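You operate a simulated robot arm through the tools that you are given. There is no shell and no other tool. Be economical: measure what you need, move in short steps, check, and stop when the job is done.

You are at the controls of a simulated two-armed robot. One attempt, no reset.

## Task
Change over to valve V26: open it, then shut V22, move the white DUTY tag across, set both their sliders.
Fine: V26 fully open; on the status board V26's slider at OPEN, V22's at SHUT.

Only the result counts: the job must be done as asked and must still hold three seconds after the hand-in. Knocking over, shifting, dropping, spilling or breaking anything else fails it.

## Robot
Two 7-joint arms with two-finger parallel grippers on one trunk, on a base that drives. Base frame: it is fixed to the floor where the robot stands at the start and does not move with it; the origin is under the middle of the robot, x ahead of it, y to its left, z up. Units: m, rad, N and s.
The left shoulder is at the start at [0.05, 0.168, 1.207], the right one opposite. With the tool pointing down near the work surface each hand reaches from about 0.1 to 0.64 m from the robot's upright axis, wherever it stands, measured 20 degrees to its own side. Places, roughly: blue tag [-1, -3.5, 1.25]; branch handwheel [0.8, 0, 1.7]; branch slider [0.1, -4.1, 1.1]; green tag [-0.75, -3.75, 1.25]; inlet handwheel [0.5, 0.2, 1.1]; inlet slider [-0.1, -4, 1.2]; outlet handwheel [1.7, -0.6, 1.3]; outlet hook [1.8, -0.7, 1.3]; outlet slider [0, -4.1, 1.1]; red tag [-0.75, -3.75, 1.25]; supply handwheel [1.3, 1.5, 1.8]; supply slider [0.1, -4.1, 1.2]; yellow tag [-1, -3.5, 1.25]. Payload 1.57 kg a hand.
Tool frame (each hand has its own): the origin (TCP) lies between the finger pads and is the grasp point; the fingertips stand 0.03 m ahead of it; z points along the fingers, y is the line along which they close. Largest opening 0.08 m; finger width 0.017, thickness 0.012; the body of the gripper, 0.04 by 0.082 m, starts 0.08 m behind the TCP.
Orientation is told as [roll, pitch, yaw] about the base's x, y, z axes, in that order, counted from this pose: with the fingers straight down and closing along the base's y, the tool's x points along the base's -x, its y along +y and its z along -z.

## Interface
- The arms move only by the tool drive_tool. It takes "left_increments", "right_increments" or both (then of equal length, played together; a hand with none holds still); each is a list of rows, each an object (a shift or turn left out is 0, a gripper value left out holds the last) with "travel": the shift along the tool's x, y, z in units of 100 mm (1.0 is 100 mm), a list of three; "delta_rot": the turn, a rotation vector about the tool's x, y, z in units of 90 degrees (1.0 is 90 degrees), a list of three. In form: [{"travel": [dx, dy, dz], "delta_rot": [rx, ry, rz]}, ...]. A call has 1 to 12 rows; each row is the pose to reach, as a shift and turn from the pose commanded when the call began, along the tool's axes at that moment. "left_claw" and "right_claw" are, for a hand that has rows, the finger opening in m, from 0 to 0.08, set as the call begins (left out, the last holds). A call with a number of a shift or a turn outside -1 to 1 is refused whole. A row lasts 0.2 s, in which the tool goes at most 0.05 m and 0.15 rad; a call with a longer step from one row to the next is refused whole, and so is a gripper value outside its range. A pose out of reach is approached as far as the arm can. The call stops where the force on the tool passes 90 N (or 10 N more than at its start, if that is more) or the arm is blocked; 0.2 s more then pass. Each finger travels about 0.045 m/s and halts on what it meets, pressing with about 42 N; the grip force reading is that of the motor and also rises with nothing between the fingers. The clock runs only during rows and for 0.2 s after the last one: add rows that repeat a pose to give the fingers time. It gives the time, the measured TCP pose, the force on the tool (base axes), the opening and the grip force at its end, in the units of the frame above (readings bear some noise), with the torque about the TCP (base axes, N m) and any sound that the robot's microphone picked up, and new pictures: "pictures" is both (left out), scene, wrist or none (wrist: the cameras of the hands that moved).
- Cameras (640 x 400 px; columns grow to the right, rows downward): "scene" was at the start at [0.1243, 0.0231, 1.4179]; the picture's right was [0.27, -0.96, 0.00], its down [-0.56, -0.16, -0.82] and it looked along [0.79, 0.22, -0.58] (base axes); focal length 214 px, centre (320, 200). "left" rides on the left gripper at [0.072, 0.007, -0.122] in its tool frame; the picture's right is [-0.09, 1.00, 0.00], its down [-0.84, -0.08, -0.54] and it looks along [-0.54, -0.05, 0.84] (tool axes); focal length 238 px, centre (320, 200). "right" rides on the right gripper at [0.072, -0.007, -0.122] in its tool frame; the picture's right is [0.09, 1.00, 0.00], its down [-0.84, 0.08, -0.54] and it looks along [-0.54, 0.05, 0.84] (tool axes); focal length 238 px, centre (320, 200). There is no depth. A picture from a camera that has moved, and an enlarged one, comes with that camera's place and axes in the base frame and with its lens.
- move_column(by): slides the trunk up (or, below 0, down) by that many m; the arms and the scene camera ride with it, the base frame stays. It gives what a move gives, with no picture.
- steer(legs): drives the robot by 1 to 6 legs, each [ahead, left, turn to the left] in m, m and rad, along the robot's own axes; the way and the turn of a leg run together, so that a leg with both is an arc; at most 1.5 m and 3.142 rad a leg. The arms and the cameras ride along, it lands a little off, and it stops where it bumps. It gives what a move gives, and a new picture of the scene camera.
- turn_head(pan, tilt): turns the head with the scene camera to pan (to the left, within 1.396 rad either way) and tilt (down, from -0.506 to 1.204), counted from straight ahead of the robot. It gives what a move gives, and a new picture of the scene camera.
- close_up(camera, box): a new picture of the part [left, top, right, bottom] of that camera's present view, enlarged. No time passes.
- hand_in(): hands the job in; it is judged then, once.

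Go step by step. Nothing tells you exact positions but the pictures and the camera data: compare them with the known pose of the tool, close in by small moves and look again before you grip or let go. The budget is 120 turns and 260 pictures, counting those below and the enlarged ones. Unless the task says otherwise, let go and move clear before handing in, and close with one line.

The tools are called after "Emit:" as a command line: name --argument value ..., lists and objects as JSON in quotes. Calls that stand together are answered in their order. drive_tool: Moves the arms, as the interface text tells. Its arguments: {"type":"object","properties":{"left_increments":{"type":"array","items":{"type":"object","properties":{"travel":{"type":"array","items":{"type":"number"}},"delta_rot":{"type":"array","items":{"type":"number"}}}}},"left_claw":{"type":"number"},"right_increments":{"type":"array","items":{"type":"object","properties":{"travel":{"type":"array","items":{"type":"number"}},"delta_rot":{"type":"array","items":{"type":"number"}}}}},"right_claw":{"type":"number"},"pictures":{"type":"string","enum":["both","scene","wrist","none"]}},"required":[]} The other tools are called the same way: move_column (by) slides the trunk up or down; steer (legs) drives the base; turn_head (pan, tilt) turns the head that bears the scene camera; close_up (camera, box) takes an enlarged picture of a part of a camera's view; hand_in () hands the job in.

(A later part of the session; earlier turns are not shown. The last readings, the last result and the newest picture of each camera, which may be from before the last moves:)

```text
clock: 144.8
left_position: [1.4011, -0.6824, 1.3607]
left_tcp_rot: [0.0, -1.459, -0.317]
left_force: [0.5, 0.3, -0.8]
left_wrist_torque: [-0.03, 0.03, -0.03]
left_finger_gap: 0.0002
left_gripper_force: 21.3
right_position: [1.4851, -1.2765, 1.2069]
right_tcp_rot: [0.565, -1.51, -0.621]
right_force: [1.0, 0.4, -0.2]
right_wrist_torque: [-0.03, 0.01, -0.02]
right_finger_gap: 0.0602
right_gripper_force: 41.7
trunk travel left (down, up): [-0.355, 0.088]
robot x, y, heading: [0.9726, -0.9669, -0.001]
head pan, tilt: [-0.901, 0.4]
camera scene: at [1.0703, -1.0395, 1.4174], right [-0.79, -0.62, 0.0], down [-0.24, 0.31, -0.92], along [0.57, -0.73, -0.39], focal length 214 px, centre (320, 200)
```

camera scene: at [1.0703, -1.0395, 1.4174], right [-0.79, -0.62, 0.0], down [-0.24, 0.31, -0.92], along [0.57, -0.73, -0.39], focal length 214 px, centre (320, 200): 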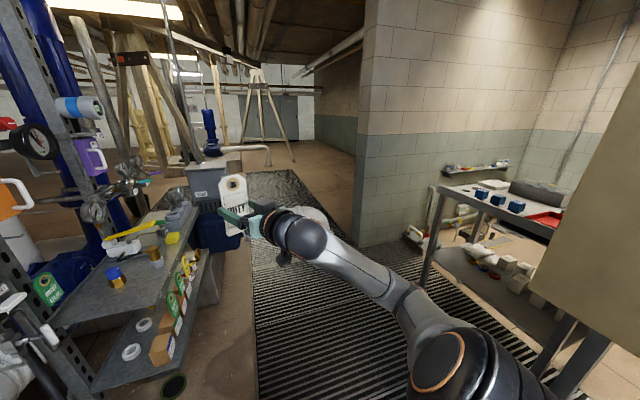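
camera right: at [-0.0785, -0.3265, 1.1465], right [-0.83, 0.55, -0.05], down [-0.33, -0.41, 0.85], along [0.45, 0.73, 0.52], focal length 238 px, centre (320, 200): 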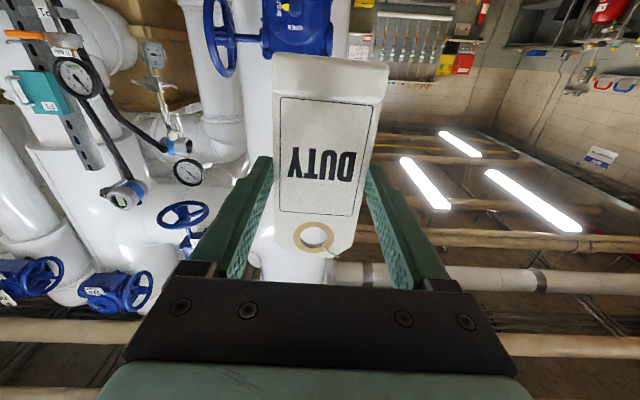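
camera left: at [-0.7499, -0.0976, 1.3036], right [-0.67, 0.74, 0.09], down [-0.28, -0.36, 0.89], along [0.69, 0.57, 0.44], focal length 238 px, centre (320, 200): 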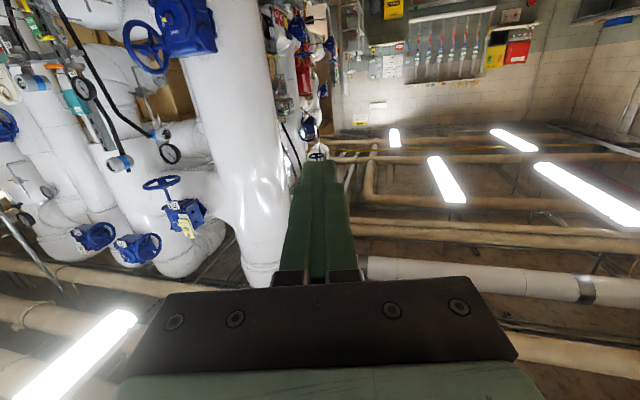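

Now beside V26 with the tag in hand. I turn to the hook's direction and slide over so the tag is about 12 cm in front of the hook.

Emit:
steer --legs '[[0, 0, 0.5], [0.0, -0.12, 0.48], [0.0, -0.12, 0]]'

Emit:
turn_head --pan -0.3 --tilt 0.35

Emit:
close_up --camera "right" --box '[0, 0, 640, 400]'

```text
clock: 149.3
left_position: [1.1644, -0.614, 1.3628]
left_tcp_rot: [0.003, -1.459, 0.65]
left_force: [-0.2, 0.0, 0.6]
left_wrist_torque: [0.02, 0.0, 0.02]
left_finger_gap: 0.0001
left_gripper_force: 21.2
right_position: [1.7016, -0.8809, 1.2062]
right_tcp_rot: [0.57, -1.511, 0.342]
right_force: [0.0, -0.7, 0.4]
right_wrist_torque: [-0.02, 0.01, 0.02]
right_finger_gap: 0.0606
right_gripper_force: 41.7
trunk travel left (down, up): [-0.355, 0.088]
robot x, y, heading: [1.1566, -1.1244, 0.966]
head pan, tilt: [-0.901, 0.4]
camera scene: at [1.2701, -1.0894, 1.4174], right [0.06, -1.0, 0.0], down [-0.39, -0.02, -0.92], along [0.92, 0.06, -0.39], focal length 214 px, centre (320, 200)
```

scene: 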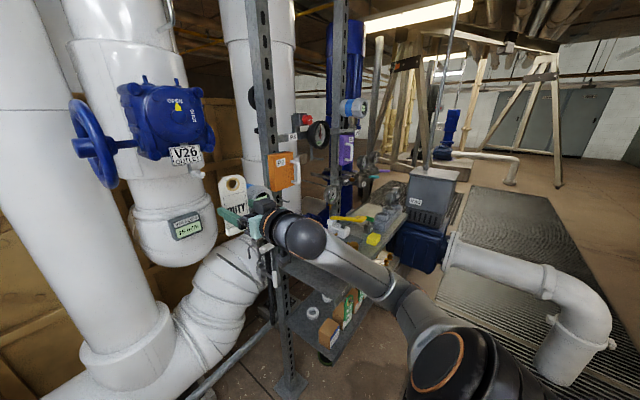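

```text
clock: 150.3
left_position: [1.1638, -0.6148, 1.3617]
left_tcp_rot: [0.001, -1.46, 0.651]
left_force: [-0.1, -0.1, -0.5]
left_wrist_torque: [0.03, -0.01, 0.01]
left_finger_gap: 0.0001
left_gripper_force: 21.8
right_position: [1.7009, -0.8799, 1.2071]
right_tcp_rot: [0.564, -1.512, 0.346]
right_force: [0.1, -0.3, -0.4]
right_wrist_torque: [0.02, 0.02, -0.03]
right_finger_gap: 0.0602
right_gripper_force: 41.9
trunk travel left (down, up): [-0.355, 0.088]
robot x, y, heading: [1.157, -1.1296, 0.964]
head pan, tilt: [-0.3, 0.351]
camera scene: at [1.2507, -1.0377, 1.422], right [0.61, -0.79, 0.0], down [-0.27, -0.21, -0.94], along [0.74, 0.58, -0.34], focal length 214 px, centre (320, 200)
```

scene: 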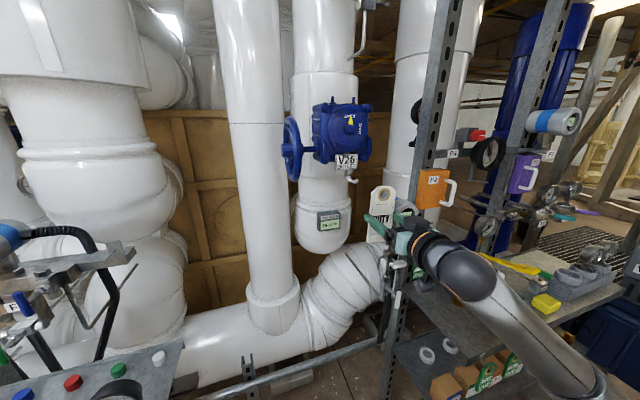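

```text
1.00 times, centred on (320, 200) of right (not enlarged: the box is as wide or as high as the picture)
camera zoom: at [1.6263, -0.9832, 1.1418], right [-0.79, 0.61, -0.06], down [-0.35, -0.36, 0.87], along [0.5, 0.71, 0.5], focal length 238 px, centre (320, 200)
```

zoom: 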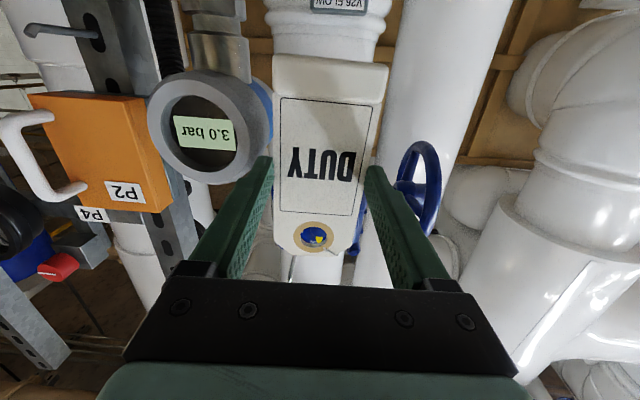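

The "3.0 bar" sensor sits right beside my approach line. I pull back, shift left and yaw the hand ~16° so the wrist stays clear of it.

Emit:
drive_tool --right_increments '[{"travel": [0, 0, -0.35]}, {"travel": [0, 0.3, -0.5], "delta_rot": [0.06, 0, 0]}, {"travel": [0, 0.6, -0.5], "delta_rot": [0.12, 0, 0]}, {"travel": [0, 0.7, -0.5], "delta_rot": [0.18, 0, 0]}]' --pictures "wrist"

Emit:
close_up --camera "scene" --box '[310, 130, 470, 230]'

```text
clock: 151.3
left_position: [1.1633, -0.6141, 1.3602]
left_tcp_rot: [-0.007, -1.46, 0.66]
left_force: [0.0, 0.3, 0.6]
left_wrist_torque: [0.01, 0.02, -0.02]
left_finger_gap: 0.0
left_gripper_force: 21.1
right_position: [1.6132, -0.8619, 1.208]
right_tcp_rot: [0.771, -1.42, 0.214]
right_force: [-0.3, 0.9, -0.5]
right_wrist_torque: [0.01, -0.02, -0.03]
right_finger_gap: 0.0606
right_gripper_force: 42.0
right hand out of reach, approached as far as the arm can: row 2, 3, 4
trunk travel left (down, up): [-0.355, 0.088]
robot x, y, heading: [1.1547, -1.1239, 0.963]
head pan, tilt: [-0.3, 0.351]
camera right: at [1.5415, -0.9702, 1.1497], right [-0.84, 0.55, 0.01], down [-0.23, -0.38, 0.89], along [0.5, 0.74, 0.45], focal length 238 px, centre (320, 200)
```

right: 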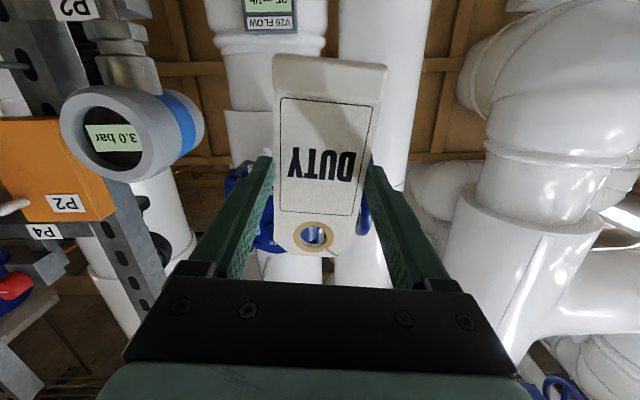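

```text
4.00 times, centred on (390, 180) of scene
camera zoom: at [1.2503, -1.0367, 1.4219], right [0.62, -0.79, 0.0], down [-0.27, -0.21, -0.94], along [0.74, 0.58, -0.34], focal length 858 px, centre (40, 280)
```

zoom: 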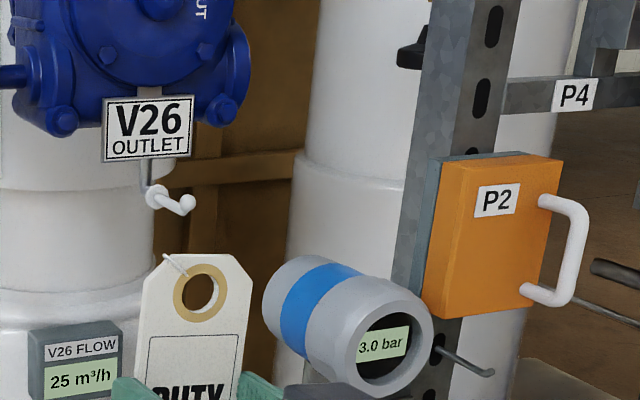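

The arm can't yaw further there, so I turn the base instead: 27° to the right and slide left, which brings the hand in clear of the sensor. I also raise the left hand a bit.

Emit:
drive_tool --left_increments '[{"travel": [-0.3, -0.1, 0]}, {"travel": [-0.6, -0.2, -0.1]}, {"travel": [-0.9, -0.3, -0.2]}]' --pictures "none"

Emit:
steer --legs '[[0, 0, -0.47], [0.0, 0.25, 0]]'

Emit:
drive_tool --right_increments '[{"travel": [0, 0, 0.25], "delta_rot": [0, -0.03, -0.03]}, {"travel": [0, 0, 0.5], "delta_rot": [0, -0.06, -0.06]}]'

```text
clock: 152.1
left_position: [1.1657, -0.6176, 1.406]
left_tcp_rot: [-0.012, -1.47, 0.653]
left_force: [0.7, 0.6, 0.2]
left_wrist_torque: [0.0, 0.03, -0.02]
left_finger_gap: 0.0
left_gripper_force: 21.1
left hand out of reach, approached as far as the arm can: row 2, 3
right_position: [1.6142, -0.863, 1.2074]
right_tcp_rot: [0.769, -1.419, 0.214]
right_force: [0.5, -0.5, -0.9]
right_wrist_torque: [-0.01, 0.03, 0.0]
right_finger_gap: 0.0606
right_gripper_force: 42.0
trunk travel left (down, up): [-0.355, 0.088]
robot x, y, heading: [1.1564, -1.1255, 0.964]
head pan, tilt: [-0.3, 0.351]
```

```text
clock: 156.2
left_position: [1.2714, -0.4598, 1.406]
left_tcp_rot: [-0.018, -1.47, 0.199]
left_force: [-0.9, -0.3, 0.5]
left_wrist_torque: [0.0, 0.0, 0.0]
left_finger_gap: 0.0002
left_gripper_force: 21.3
right_position: [1.5664, -0.8799, 1.2086]
right_tcp_rot: [0.769, -1.418, -0.241]
right_force: [-0.8, -1.3, -0.2]
right_wrist_torque: [0.03, 0.01, -0.02]
right_finger_gap: 0.0603
right_gripper_force: 41.6
trunk travel left (down, up): [-0.355, 0.088]
robot x, y, heading: [1.038, -0.9138, 0.505]
head pan, tilt: [-0.3, 0.351]
camera scene: at [1.1632, -0.8758, 1.422], right [0.2, -0.98, 0.0], down [-0.34, -0.07, -0.94], along [0.92, 0.19, -0.34], focal length 214 px, centre (320, 200)
```

scene: 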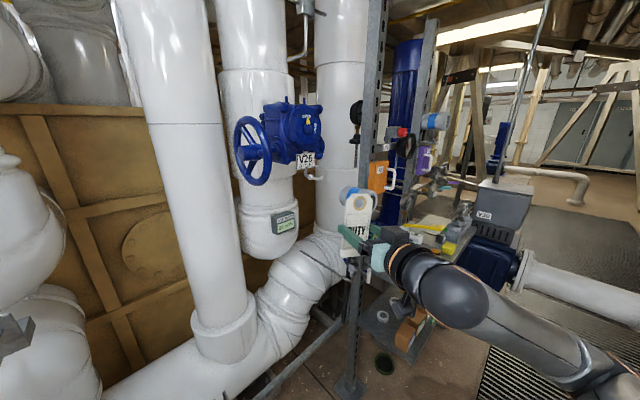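

```text
clock: 156.8
left_position: [1.27, -0.4605, 1.406]
left_tcp_rot: [-0.025, -1.47, 0.207]
left_force: [-0.9, 0.2, 0.0]
left_wrist_torque: [-0.01, 0.03, -0.04]
left_finger_gap: 0.0001
left_gripper_force: 21.0
right_position: [1.5806, -0.9003, 1.2272]
right_tcp_rot: [0.68, -1.535, -0.151]
right_force: [-0.1, 0.6, 0.4]
right_wrist_torque: [-0.01, 0.0, -0.02]
right_finger_gap: 0.0602
right_gripper_force: 41.9
right hand out of reach, approached as far as the arm can: row 1, 2
trunk travel left (down, up): [-0.355, 0.088]
robot x, y, heading: [1.0391, -0.9145, 0.51]
head pan, tilt: [-0.3, 0.351]
camera scene: at [1.162, -0.8754, 1.4221], right [0.2, -0.98, 0.0], down [-0.34, -0.07, -0.94], along [0.92, 0.19, -0.34], focal length 214 px, centre (320, 200)
camera right: at [1.4739, -0.9682, 1.1592], right [-0.51, 0.86, -0.07], down [-0.48, -0.21, 0.85], along [0.72, 0.46, 0.52], focal length 238 px, centre (320, 200)
```

scene: 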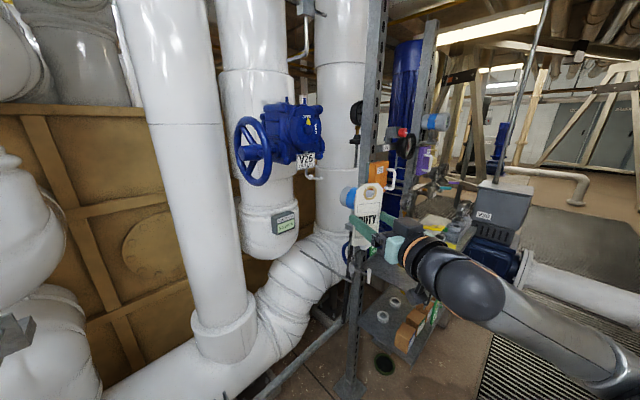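
right: 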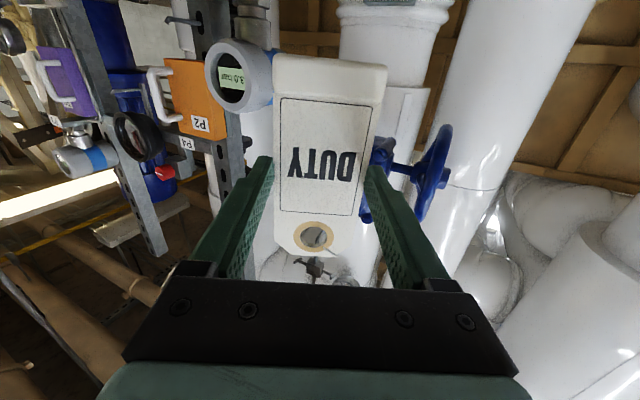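

The hand now comes in at 30° and the sensor is well to the right. Hook knob ahead; I advance toward it.

Emit:
drive_tool --right_increments '[{"travel": [0.05, 0.05, 0.3]}, {"travel": [0.12, 0.1, 0.6]}, {"travel": [0.2, 0.16, 0.9]}]' --pictures "wrist"

Emit:
close_up --camera "scene" --box '[280, 130, 440, 230]'

```text
clock: 157.6
left_position: [1.2713, -0.4606, 1.4051]
left_tcp_rot: [-0.016, -1.47, 0.197]
left_force: [0.2, -0.7, 0.8]
left_wrist_torque: [-0.02, 0.01, -0.01]
left_finger_gap: 0.0
left_gripper_force: 21.4
right_position: [1.6214, -0.9121, 1.2146]
right_tcp_rot: [0.656, -1.553, -0.128]
right_force: [0.7, 0.6, 0.1]
right_wrist_torque: [0.0, -0.01, 0.02]
right_finger_gap: 0.0607
right_gripper_force: 42.3
right hand out of reach, approached as far as the arm can: row 1, 2, 3
trunk travel left (down, up): [-0.355, 0.088]
robot x, y, heading: [1.0371, -0.9105, 0.501]
head pan, tilt: [-0.3, 0.351]
camera right: at [1.5169, -0.98, 1.1447], right [-0.5, 0.86, -0.08], down [-0.49, -0.21, 0.85], along [0.71, 0.47, 0.53], focal length 238 px, centre (320, 200)
```

right: 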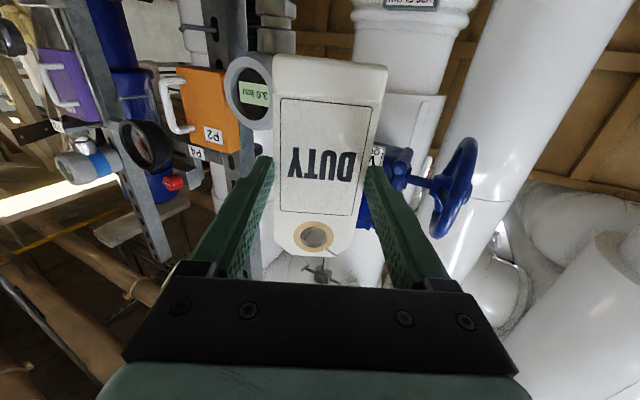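

```text
4.00 times, centred on (360, 180) of scene
camera zoom: at [1.163, -0.8759, 1.422], right [0.2, -0.98, 0.0], down [-0.34, -0.07, -0.94], along [0.92, 0.19, -0.34], focal length 858 px, centre (160, 280)
```

zoom: 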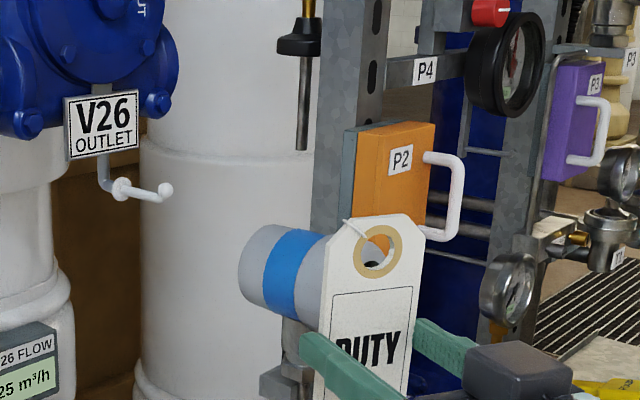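

The arm prefers to stay further right, so I'll use the base for the remaining offset. First a look left to check the clearance of the left arm and shelf.

Emit:
turn_head --pan 0.9 --tilt 0.7

```text
clock: 159.0
left_position: [1.2722, -0.4617, 1.4059]
left_tcp_rot: [-0.014, -1.469, 0.196]
left_force: [0.2, 0.4, 0.5]
left_wrist_torque: [0.03, 0.03, 0.01]
left_finger_gap: 0.0001
left_gripper_force: 21.6
right_position: [1.6215, -0.9115, 1.2148]
right_tcp_rot: [0.654, -1.552, -0.126]
right_force: [0.3, 0.0, -1.2]
right_wrist_torque: [0.0, 0.0, -0.01]
right_finger_gap: 0.0602
right_gripper_force: 41.8
trunk travel left (down, up): [-0.355, 0.088]
robot x, y, heading: [1.0372, -0.9114, 0.503]
head pan, tilt: [0.901, 0.7]
camera scene: at [1.0862, -0.8112, 1.3906], right [0.99, -0.17, 0.0], down [-0.11, -0.64, -0.77], along [0.13, 0.75, -0.64], focal length 214 px, centre (320, 200)
```

scene: 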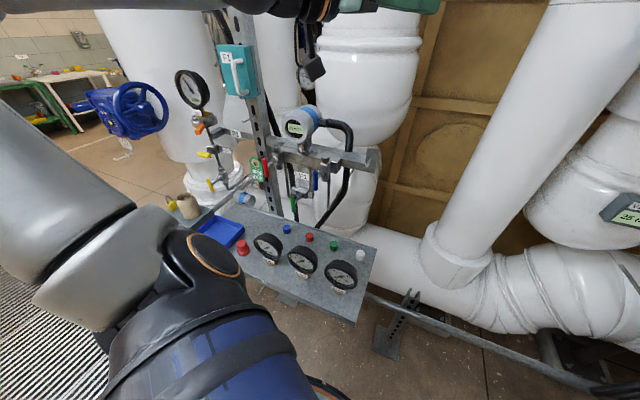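

The shelf corner is close to the base on the left, so instead I turn the base back left ~14° and extend the arm, where it has more freedom.

Emit:
steer --legs '[[-0.04, -0.045, 0.25]]'

Emit:
drive_tool --right_increments '[{"travel": [0, -0.1, 0.25], "delta_rot": [0.03, 0, 0]}, {"travel": [0, -0.2, 0.5], "delta_rot": [0.07, 0, 0]}, {"travel": [0, -0.3, 0.7], "delta_rot": [0.11, 0, 0]}, {"travel": [0, -0.35, 0.9], "delta_rot": [0.145, 0, 0]}]'

```text
clock: 160.2
left_position: [1.1461, -0.4771, 1.4058]
left_tcp_rot: [-0.012, -1.47, 0.445]
left_force: [0.6, 0.0, 0.3]
left_wrist_torque: [0.0, -0.01, 0.01]
left_finger_gap: 0.0
left_gripper_force: 21.5
right_position: [1.5961, -0.8256, 1.2145]
right_tcp_rot: [0.673, -1.552, 0.104]
right_force: [-0.2, -0.1, 0.2]
right_wrist_torque: [-0.02, 0.0, -0.01]
right_finger_gap: 0.0603
right_gripper_force: 41.9
trunk travel left (down, up): [-0.355, 0.088]
robot x, y, heading: [1.0321, -0.9708, 0.765]
head pan, tilt: [0.901, 0.7]
camera scene: at [1.0522, -0.8616, 1.3906], right [1.0, 0.09, 0.0], down [0.06, -0.64, -0.77], along [-0.07, 0.76, -0.64], focal length 214 px, centre (320, 200)
```

scene: 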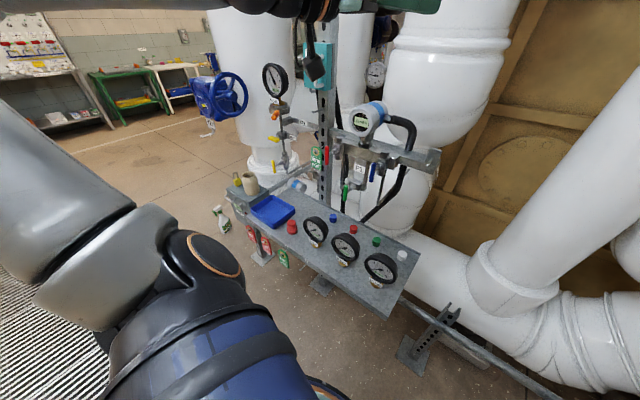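

```text
clock: 161.2
left_position: [1.1463, -0.4748, 1.4059]
left_tcp_rot: [-0.017, -1.468, 0.452]
left_force: [0.5, -0.7, 0.2]
left_wrist_torque: [0.02, -0.03, -0.02]
left_finger_gap: 0.0001
left_gripper_force: 21.5
right_position: [1.6678, -0.8204, 1.221]
right_tcp_rot: [-0.03, -1.549, 0.729]
right_force: [-0.1, -0.1, 0.0]
right_wrist_torque: [0.0, 0.04, 0.05]
right_finger_gap: 0.0604
right_gripper_force: 41.6
right hand out of reach, approached as far as the arm can: row 1, 2, 3, 4
trunk travel left (down, up): [-0.355, 0.088]
robot x, y, heading: [1.0306, -0.9767, 0.756]
head pan, tilt: [0.901, 0.7]
camera scene: at [1.0524, -0.8609, 1.3904], right [1.0, 0.09, 0.0], down [0.06, -0.64, -0.76], along [-0.07, 0.76, -0.64], focal length 214 px, centre (320, 200)
camera right: at [1.5753, -0.9057, 1.1527], right [-0.64, 0.76, -0.09], down [-0.45, -0.28, 0.85], along [0.62, 0.59, 0.52], focal length 238 px, centre (320, 200)
```

scene: 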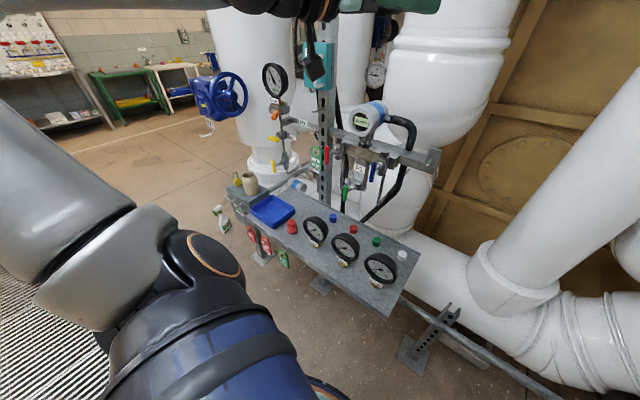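
right: 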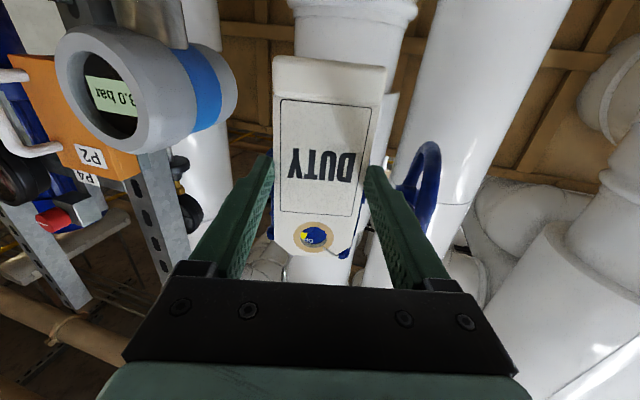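

I rotate the base a little right again and re-park slightly back, so the arm can extend straight toward the hook.

Emit:
steer --legs '[[0.0, 0.075, -0.156]]'

Emit:
drive_tool --right_increments '[{"travel": [0.05, 0.02, 0.25]}, {"travel": [0.1, 0.04, 0.5]}, {"travel": [0.1, 0.05, 0.75]}]' --pictures "wrist"

Emit:
turn_head --pan 0.0 --tilt 0.3

Emit:
close_up --camera "scene" --box '[270, 130, 430, 230]'

```text
clock: 162.6
left_position: [1.1741, -0.4423, 1.4061]
left_tcp_rot: [-0.019, -1.469, 0.299]
left_force: [0.0, 0.4, -0.1]
left_wrist_torque: [0.01, -0.01, 0.03]
left_finger_gap: 0.0002
left_gripper_force: 21.2
right_position: [1.6364, -0.8624, 1.2222]
right_tcp_rot: [-0.045, -1.551, 0.592]
right_force: [-0.4, -0.4, -0.7]
right_wrist_torque: [-0.03, 0.0, 0.01]
right_finger_gap: 0.0603
right_gripper_force: 41.9
trunk travel left (down, up): [-0.355, 0.088]
robot x, y, heading: [0.984, -0.9162, 0.605]
head pan, tilt: [0.901, 0.7]
camera scene: at [1.0233, -0.8094, 1.3905], right [1.0, -0.07, 0.0], down [-0.04, -0.64, -0.76], along [0.05, 0.76, -0.64], focal length 214 px, centre (320, 200)
```

scene: 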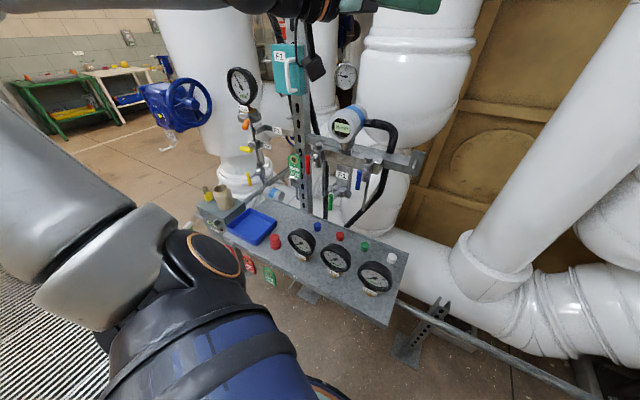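

```text
clock: 163.4
left_position: [1.1742, -0.4433, 1.4059]
left_tcp_rot: [-0.012, -1.47, 0.296]
left_force: [-0.5, 0.0, -0.2]
left_wrist_torque: [0.0, 0.02, 0.03]
left_finger_gap: 0.0
left_gripper_force: 21.2
right_position: [1.7062, -0.8419, 1.1891]
right_tcp_rot: [0.001, -1.547, 0.547]
right_force: [-0.2, 0.1, -0.1]
right_wrist_torque: [0.0, 0.02, 0.02]
right_finger_gap: 0.0605
right_gripper_force: 41.7
right hand out of reach, approached as far as the arm can: row 1, 2, 3
trunk travel left (down, up): [-0.355, 0.088]
robot x, y, heading: [0.9865, -0.9182, 0.608]
head pan, tilt: [0.901, 0.7]
camera right: at [1.6029, -0.9141, 1.1211], right [-0.52, 0.85, -0.09], down [-0.49, -0.21, 0.85], along [0.7, 0.49, 0.52], focal length 238 px, centre (320, 200)
```

right: 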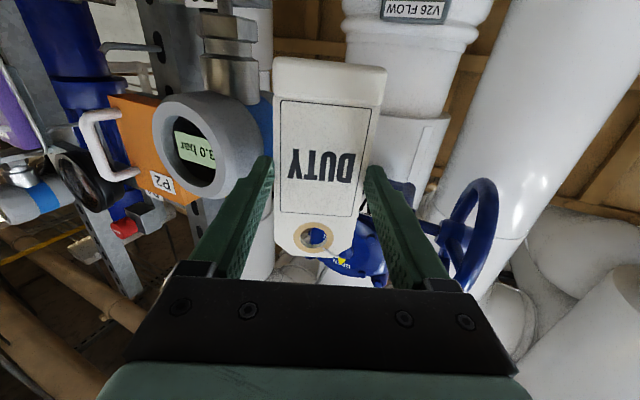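

```text
clock: 164.6
left_position: [1.1738, -0.4428, 1.4057]
left_tcp_rot: [-0.014, -1.469, 0.296]
left_force: [0.4, -0.5, 1.1]
left_wrist_torque: [0.01, 0.03, -0.01]
left_finger_gap: 0.0
left_gripper_force: 21.4
right_position: [1.7057, -0.8425, 1.19]
right_tcp_rot: [-0.016, -1.548, 0.566]
right_force: [-0.9, 0.2, 0.0]
right_wrist_torque: [0.02, 0.0, 0.02]
right_finger_gap: 0.0604
right_gripper_force: 41.9
trunk travel left (down, up): [-0.355, 0.088]
robot x, y, heading: [0.9858, -0.9187, 0.607]
head pan, tilt: [0.0, 0.3]
camera scene: at [1.0948, -0.8414, 1.4267], right [0.57, -0.82, 0.0], down [-0.24, -0.17, -0.96], along [0.79, 0.54, -0.3], focal length 214 px, centre (320, 200)
```

scene: 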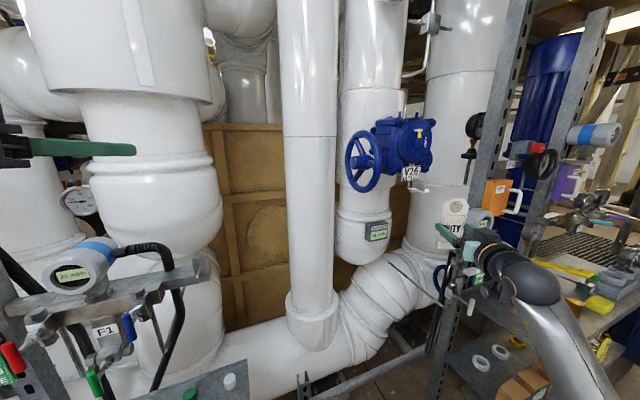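

```text
4.00 times, centred on (350, 180) of scene
camera zoom: at [1.0948, -0.8414, 1.4267], right [0.57, -0.82, 0.0], down [-0.24, -0.17, -0.96], along [0.79, 0.54, -0.3], focal length 858 px, centre (200, 280)
```

zoom: 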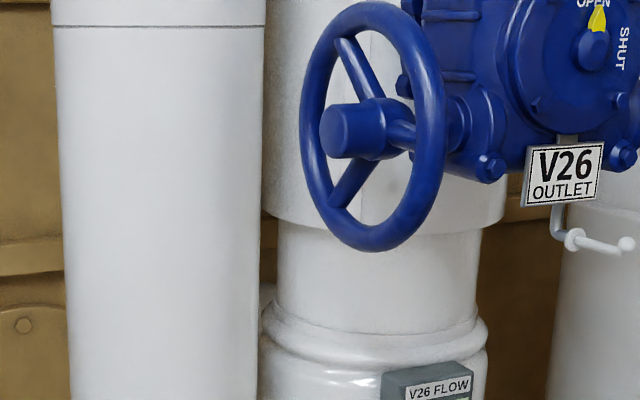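

The arm drifts right and down at that heading. The previous pose (about 41° heading) suits it better, and the remaining move there is forward and slightly right, so I go back to it.

Emit:
steer --legs '[[0.0, -0.073, 0.15]]'

Emit:
drive_tool --right_increments '[{"travel": [-0.1, -0.08, 0]}, {"travel": [-0.2, -0.16, 0]}]' --pictures "wrist"

Emit:
close_up --camera "scene" --box '[300, 120, 460, 220]'

```text
clock: 165.9
left_position: [1.148, -0.4774, 1.406]
left_tcp_rot: [-0.013, -1.471, 0.445]
left_force: [0.1, 0.3, 0.6]
left_wrist_torque: [-0.02, 0.01, 0.0]
left_finger_gap: 0.0
left_gripper_force: 21.3
right_position: [1.7345, -0.7955, 1.1898]
right_tcp_rot: [0.003, -1.548, 0.696]
right_force: [0.4, -0.8, -0.1]
right_wrist_torque: [0.0, 0.01, 0.0]
right_finger_gap: 0.0604
right_gripper_force: 42.7
trunk travel left (down, up): [-0.355, 0.088]
robot x, y, heading: [1.0361, -0.9762, 0.751]
head pan, tilt: [0.0, 0.3]
camera scene: at [1.1293, -0.8841, 1.4267], right [0.69, -0.73, 0.0], down [-0.22, -0.2, -0.96], along [0.7, 0.65, -0.3], focal length 214 px, centre (320, 200)
```

scene: 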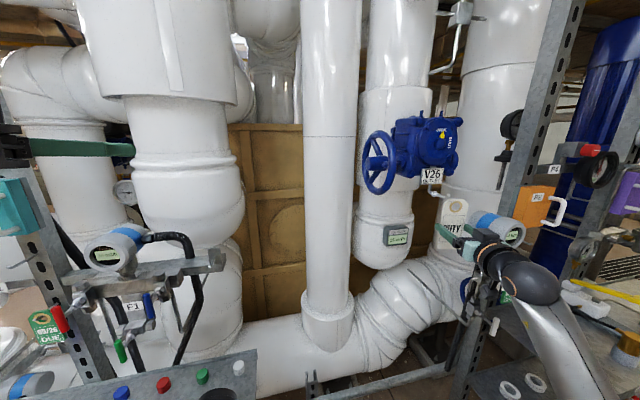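

```text
clock: 166.5
left_position: [1.1478, -0.4777, 1.4062]
left_tcp_rot: [-0.018, -1.47, 0.448]
left_force: [0.2, -0.2, 0.0]
left_wrist_torque: [0.02, 0.04, 0.0]
left_finger_gap: 0.0
left_gripper_force: 21.2
right_position: [1.745, -0.805, 1.2093]
right_tcp_rot: [0.026, -1.548, 0.676]
right_force: [0.5, 0.9, -0.9]
right_wrist_torque: [-0.01, 0.03, 0.01]
right_finger_gap: 0.0602
right_gripper_force: 42.4
trunk travel left (down, up): [-0.355, 0.088]
robot x, y, heading: [1.0347, -0.976, 0.762]
head pan, tilt: [0.0, 0.3]
camera right: at [1.6537, -0.8914, 1.1405], right [-0.64, 0.76, -0.09], down [-0.45, -0.28, 0.85], along [0.62, 0.59, 0.52], focal length 238 px, centre (320, 200)
```

right: 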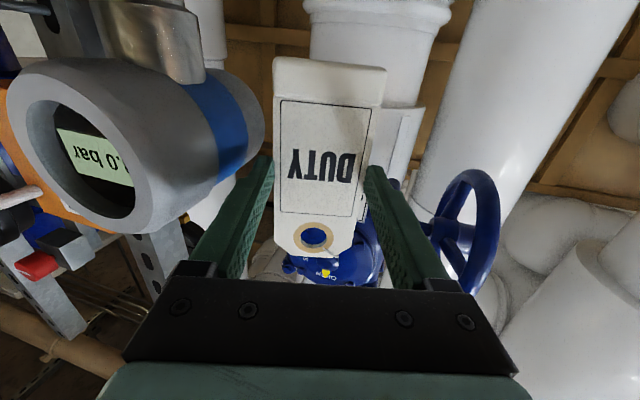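

```text
4.00 times, centred on (380, 170) of scene
camera zoom: at [1.129, -0.8838, 1.4267], right [0.69, -0.73, 0.0], down [-0.22, -0.2, -0.96], along [0.7, 0.65, -0.3], focal length 858 px, centre (80, 320)
```

zoom: 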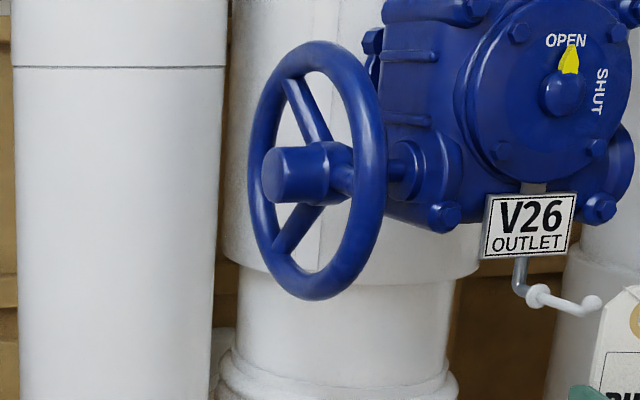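

Everything lines up: the hook knob is about 6.5 cm straight ahead of the eyelet, with the sensor just clear to the right. I advance 4.5 cm and check.

Emit:
drive_tool --right_increments '[{"travel": [0, 0, 0.2]}, {"travel": [0, 0, 0.45]}]' --pictures "wrist"

Emit:
close_up --camera "scene" --box '[400, 150, 496, 210]'

```text
clock: 167.1
left_position: [1.1465, -0.4778, 1.4062]
left_tcp_rot: [-0.016, -1.467, 0.451]
left_force: [-0.4, 0.1, -0.3]
left_wrist_torque: [-0.03, -0.02, 0.01]
left_finger_gap: 0.0
left_gripper_force: 20.9
right_position: [1.7765, -0.7756, 1.2097]
right_tcp_rot: [-0.037, -1.549, 0.738]
right_force: [-2.6, 0.9, -0.3]
right_wrist_torque: [0.08, -0.12, 0.14]
right_finger_gap: 0.0604
right_gripper_force: 42.0
trunk travel left (down, up): [-0.355, 0.088]
robot x, y, heading: [1.0328, -0.9756, 0.76]
head pan, tilt: [0.0, 0.3]
camera right: at [1.6861, -0.8616, 1.1407], right [-0.64, 0.76, -0.09], down [-0.45, -0.28, 0.85], along [0.62, 0.59, 0.52], focal length 238 px, centre (320, 200)
```

right: 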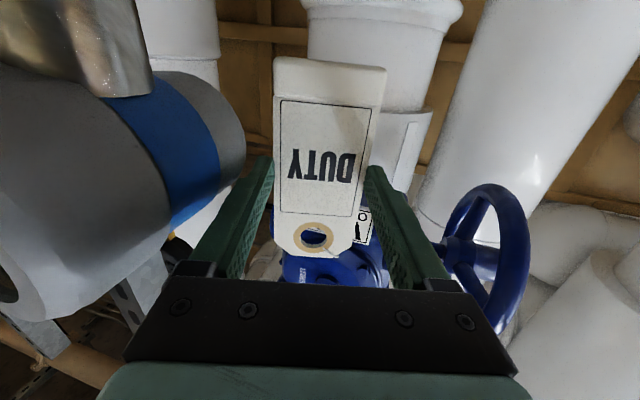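

```text
6.67 times, centred on (448, 180) of scene
camera zoom: at [1.1284, -0.8839, 1.4267], right [0.69, -0.73, 0.0], down [-0.21, -0.2, -0.96], along [0.7, 0.65, -0.3], focal length 1430 px, centre (-533, 333)
```

zoom: 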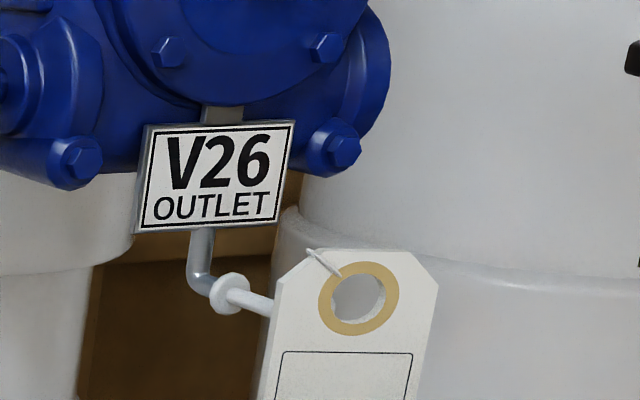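

The tag is just touching the knob; comparing views, the eyelet must go about 8 mm left and 1 cm lower. I back off slightly, correct, and advance.

Emit:
drive_tool --right_increments '[{"travel": [0, 0, -0.15]}, {"travel": [0.1, 0.08, -0.15]}, {"travel": [0.1, 0.08, 0.05]}]' --pictures "none"

Emit:
close_up --camera "scene" --box '[400, 150, 496, 210]'

```text
clock: 167.9
left_position: [1.1475, -0.4775, 1.4068]
left_tcp_rot: [-0.017, -1.469, 0.449]
left_force: [-0.1, -0.8, 0.2]
left_wrist_torque: [0.02, -0.01, -0.04]
left_finger_gap: 0.0002
left_gripper_force: 21.1
right_position: [1.7762, -0.7667, 1.1976]
right_tcp_rot: [-0.006, -1.545, 0.706]
right_force: [-0.3, -0.1, -0.2]
right_wrist_torque: [0.03, -0.01, -0.04]
right_finger_gap: 0.0603
right_gripper_force: 42.2
trunk travel left (down, up): [-0.355, 0.088]
robot x, y, heading: [1.0318, -0.9751, 0.755]
head pan, tilt: [0.0, 0.3]
```

```text
6.67 times, centred on (448, 180) of scene
camera zoom: at [1.1292, -0.8836, 1.4266], right [0.69, -0.73, 0.0], down [-0.22, -0.2, -0.96], along [0.7, 0.65, -0.3], focal length 1430 px, centre (-533, 333)
```

zoom: 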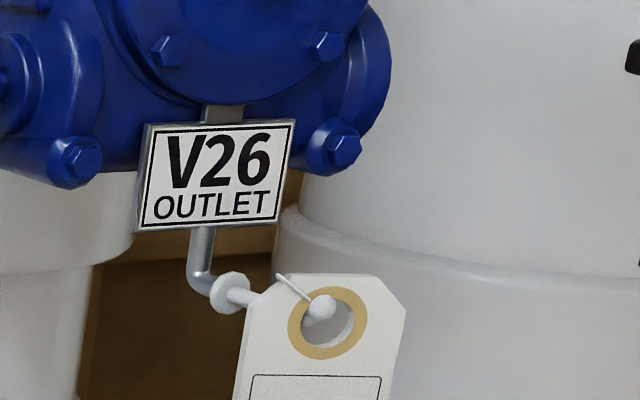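

The knob has come through the eyelet. I slide the tag further along the hook's rod.

Emit:
drive_tool --right_increments '[{"travel": [-0.02, 0.05, 0.1]}, {"travel": [-0.03, 0.08, 0.2]}, {"travel": [-0.03, 0.09, 0.26]}]' --pictures "wrist"

Emit:
close_up --camera "scene" --box '[400, 150, 496, 210]'

```text
clock: 168.7
left_position: [1.1466, -0.4774, 1.4046]
left_tcp_rot: [-0.017, -1.471, 0.446]
left_force: [0.5, 0.4, 0.5]
left_wrist_torque: [-0.01, 0.01, 0.02]
left_finger_gap: 0.0
left_gripper_force: 21.1
right_position: [1.7928, -0.7436, 1.1994]
right_tcp_rot: [-0.04, -1.547, 0.74]
right_force: [-0.6, -0.4, -1.3]
right_wrist_torque: [-0.03, 0.0, 0.0]
right_finger_gap: 0.0604
right_gripper_force: 42.1
trunk travel left (down, up): [-0.355, 0.088]
robot x, y, heading: [1.0334, -0.9707, 0.751]
head pan, tilt: [0.0, 0.3]
camera right: at [1.7, -0.8294, 1.1314], right [-0.64, 0.76, -0.09], down [-0.45, -0.28, 0.85], along [0.62, 0.59, 0.52], focal length 238 px, centre (320, 200)
```

right: 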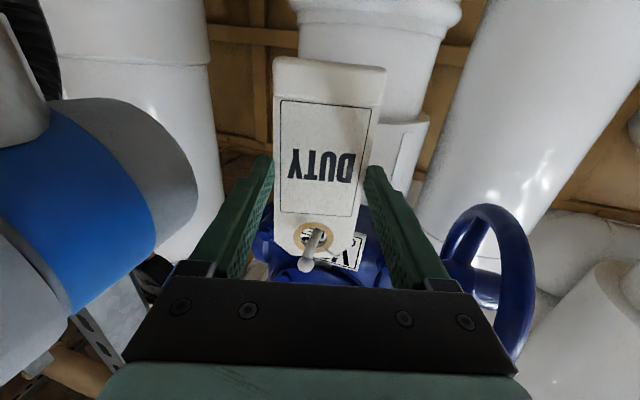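

```text
6.67 times, centred on (448, 180) of scene
camera zoom: at [1.1291, -0.8836, 1.4267], right [0.69, -0.73, 0.0], down [-0.22, -0.2, -0.96], along [0.7, 0.65, -0.3], focal length 1430 px, centre (-533, 333)
```

zoom: 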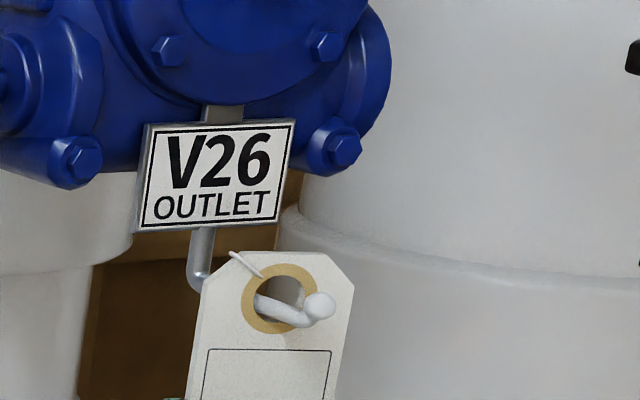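

The tag sits on the rod, well behind the knob. I lower it until it rests, then open the fingers.

Emit:
drive_tool --right_increments '[{"travel": [0.06, 0, 0]}, {"travel": [0.12, 0, 0]}]' --pictures "none"

Emit:
drive_tool --right_increments '[{"travel": [0, 0, 0]}, {"travel": [0, 0, 0]}, {"travel": [0, 0, 0]}]' --right_claw 0.078 --pictures "wrist"

Emit:
close_up --camera "scene" --box '[390, 150, 518, 230]'

```text
clock: 169.3
left_position: [1.1477, -0.4777, 1.4064]
left_tcp_rot: [-0.019, -1.47, 0.449]
left_force: [-0.2, 0.4, 0.1]
left_wrist_torque: [-0.01, 0.03, 0.0]
left_finger_gap: 0.0
left_gripper_force: 21.5
right_position: [1.7923, -0.7441, 1.1884]
right_tcp_rot: [-0.048, -1.546, 0.748]
right_force: [0.4, -0.2, -0.9]
right_wrist_torque: [0.05, 0.01, 0.01]
right_finger_gap: 0.0603
right_gripper_force: 42.1
trunk travel left (down, up): [-0.355, 0.088]
robot x, y, heading: [1.0306, -0.977, 0.761]
head pan, tilt: [0.0, 0.3]
```

```text
clock: 170.1
left_position: [1.1479, -0.4763, 1.4052]
left_tcp_rot: [-0.015, -1.469, 0.449]
left_force: [-0.2, 0.5, -0.2]
left_wrist_torque: [0.0, -0.02, 0.04]
left_finger_gap: 0.0
left_gripper_force: 21.1
right_position: [1.7924, -0.7435, 1.1894]
right_tcp_rot: [-0.009, -1.545, 0.708]
right_force: [-0.7, -0.5, 0.0]
right_wrist_torque: [-0.01, 0.02, -0.01]
right_finger_gap: 0.0778
right_gripper_force: 0.1
trunk travel left (down, up): [-0.355, 0.088]
robot x, y, heading: [1.0348, -0.9731, 0.76]
head pan, tilt: [0.0, 0.3]
camera right: at [1.6999, -0.8296, 1.1201], right [-0.64, 0.76, -0.09], down [-0.45, -0.28, 0.85], along [0.62, 0.59, 0.52], focal length 238 px, centre (320, 200)
```

right: 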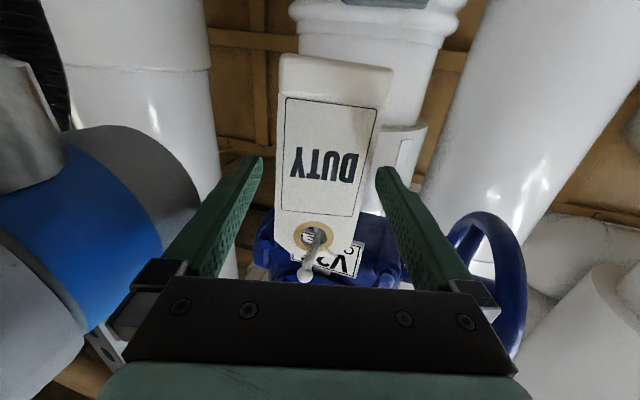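

```text
5.00 times, centred on (454, 190) of scene
camera zoom: at [1.129, -0.8838, 1.4267], right [0.69, -0.73, 0.0], down [-0.22, -0.2, -0.96], along [0.7, 0.65, -0.3], focal length 1072 px, centre (-350, 250)
```

zoom: 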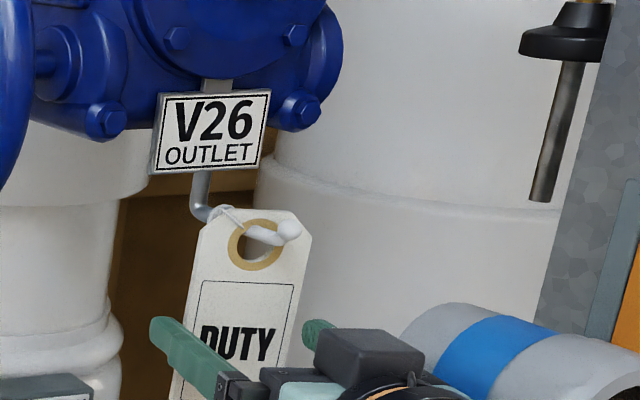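

The tag hangs free on V26's hook. I withdraw straight back.

Emit:
drive_tool --right_increments '[{"travel": [0, 0, -0.2]}, {"travel": [0, 0, -0.45]}, {"travel": [0, 0, -0.75]}, {"travel": [0, 0.05, -1.0]}]' --pictures "none"

Emit:
close_up --camera "scene" --box '[390, 120, 518, 200]'

```text
clock: 171.1
left_position: [1.1474, -0.4781, 1.4062]
left_tcp_rot: [-0.015, -1.47, 0.449]
left_force: [0.0, 0.4, -0.2]
left_wrist_torque: [0.01, 0.0, 0.01]
left_finger_gap: 0.0002
left_gripper_force: 21.2
right_position: [1.7112, -0.8082, 1.1841]
right_tcp_rot: [-0.028, -1.547, 0.732]
right_force: [-0.5, -0.2, 0.0]
right_wrist_torque: [-0.04, 0.01, -0.01]
right_finger_gap: 0.0786
right_gripper_force: 0.1
right hand out of reach, approached as far as the arm can: row 2, 4
trunk travel left (down, up): [-0.355, 0.088]
robot x, y, heading: [1.0317, -0.974, 0.758]
head pan, tilt: [0.0, 0.3]
```

```text
5.00 times, centred on (454, 160) of scene
camera zoom: at [1.1288, -0.8839, 1.4267], right [0.69, -0.73, 0.0], down [-0.22, -0.2, -0.96], along [0.7, 0.65, -0.3], focal length 1072 px, centre (-350, 400)
```

zoom: 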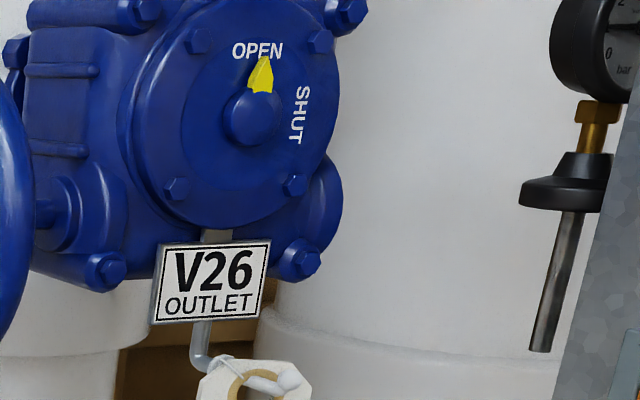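

Tag placed. I double-check V26's dial from the front with the wrist camera.

Emit:
close_up --camera "right" --box '[200, 120, 440, 290]'

Emit:
close_up --camera "scene" --box '[370, 210, 450, 260]'

```text
2.35 times, centred on (320, 205) of right
camera zoom: at [1.6192, -0.8932, 1.1157], right [-0.65, 0.76, -0.09], down [-0.45, -0.28, 0.85], along [0.62, 0.59, 0.52], focal length 561 px, centre (320, 188)
```

zoom: 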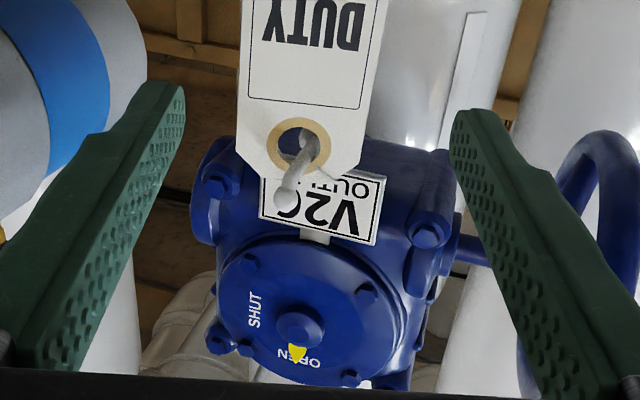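

```text
8.00 times, centred on (410, 235) of scene
camera zoom: at [1.1288, -0.8839, 1.4267], right [0.69, -0.73, 0.0], down [-0.22, -0.2, -0.96], along [0.7, 0.65, -0.3], focal length 1716 px, centre (-400, -80)
```

zoom: 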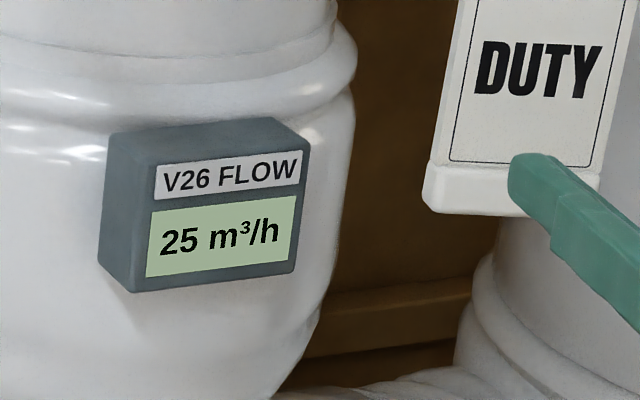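

V26's pointer sits on OPEN, flow 25, tag in place. Now I head for the status board: back out along the aisle the way I came.

Emit:
steer --legs '[[-0.1, 0, 0], [0, 0.1, -0.38], [0, 0.05, -0.38], [-0.3, 0.08, 0], [-0.4, 0.2, 0]]'

Emit:
steer --legs '[[-0.1, 0.25, 0], [-0.7, 0.05, 0], [0, 0, -1.1], [0, 0, -1.0]]'

Emit:
turn_head --pan 0.3 --tilt 0.2

```text
clock: 178.6
left_position: [0.6142, -0.3435, 1.4058]
left_tcp_rot: [-0.019, -1.469, -0.316]
left_force: [0.0, 0.0, 0.3]
left_wrist_torque: [0.01, -0.02, 0.02]
left_finger_gap: 0.0
left_gripper_force: 21.7
right_position: [0.7947, -0.9677, 1.1833]
right_tcp_rot: [-0.012, -1.545, -0.043]
right_force: [-0.2, -0.3, 0.1]
right_wrist_torque: [-0.01, 0.02, -0.01]
right_finger_gap: 0.078
right_gripper_force: 0.1
trunk travel left (down, up): [-0.355, 0.088]
robot x, y, heading: [0.1905, -0.6233, -0.004]
head pan, tilt: [0.0, 0.3]
camera scene: at [0.3213, -0.6236, 1.4267], right [-0.01, -1.0, 0.0], down [-0.3, 0.0, -0.96], along [0.96, -0.01, -0.3], focal length 214 px, centre (320, 200)
```

scene: 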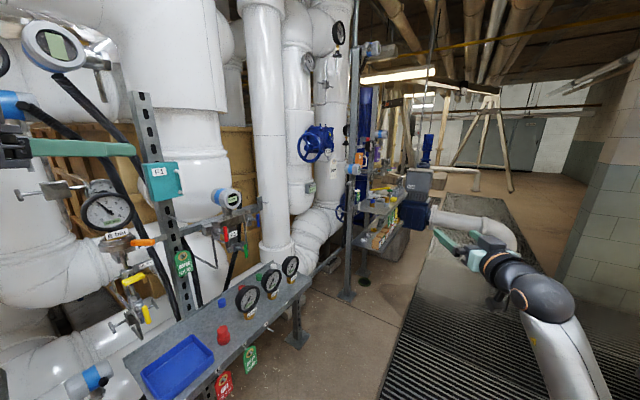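

```text
clock: 190.2
left_position: [-0.5832, -0.825, 1.4055]
left_tcp_rot: [-0.017, -1.469, -2.401]
left_force: [-0.4, 0.5, 0.1]
left_wrist_torque: [0.01, 0.02, -0.02]
left_finger_gap: 0.0
left_gripper_force: 21.4
right_position: [-1.2172, -0.67, 1.1848]
right_tcp_rot: [-0.005, -1.547, -2.14]
right_force: [-0.7, 0.1, 0.8]
right_wrist_torque: [0.02, -0.03, 0.0]
right_finger_gap: 0.0778
right_gripper_force: 0.0
trunk travel left (down, up): [-0.355, 0.088]
robot x, y, heading: [-0.6119, -0.3189, -2.1]
head pan, tilt: [0.0, 0.3]
camera scene: at [-0.6822, -0.432, 1.4267], right [-0.87, 0.5, 0.0], down [0.15, 0.26, -0.96], along [-0.48, -0.83, -0.3], focal length 214 px, centre (320, 200)
```

scene: 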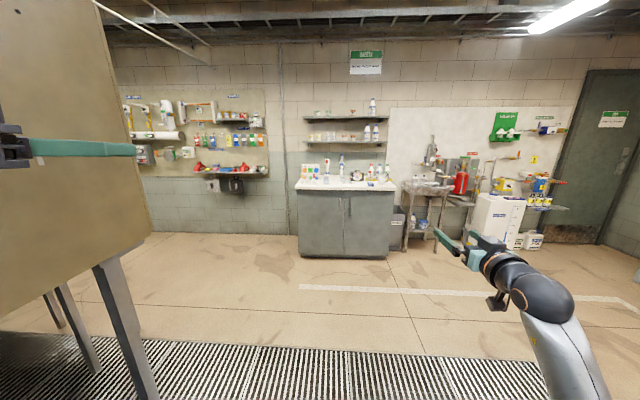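

```text
clock: 190.9
left_position: [-0.5829, -0.8251, 1.4069]
left_tcp_rot: [-0.018, -1.468, -2.402]
left_force: [0.2, -0.5, -0.5]
left_wrist_torque: [-0.02, 0.07, -0.02]
left_finger_gap: 0.0001
left_gripper_force: 21.2
right_position: [-1.217, -0.6702, 1.1836]
right_tcp_rot: [-0.013, -1.546, -2.128]
right_force: [-0.6, 0.3, 0.9]
right_wrist_torque: [0.04, 0.03, -0.01]
right_finger_gap: 0.078
right_gripper_force: 0.1
trunk travel left (down, up): [-0.355, 0.088]
robot x, y, heading: [-0.6157, -0.3155, -2.098]
head pan, tilt: [0.3, 0.201]
camera scene: at [-0.6561, -0.442, 1.436], right [-0.97, 0.22, 0.0], down [0.04, 0.19, -0.98], along [-0.22, -0.96, -0.2], focal length 214 px, centre (320, 200)
```

scene: 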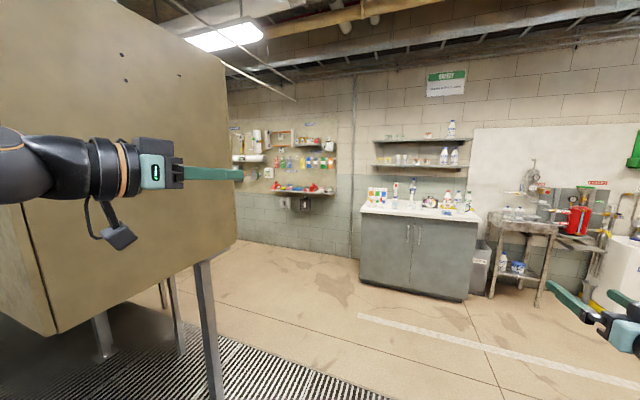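

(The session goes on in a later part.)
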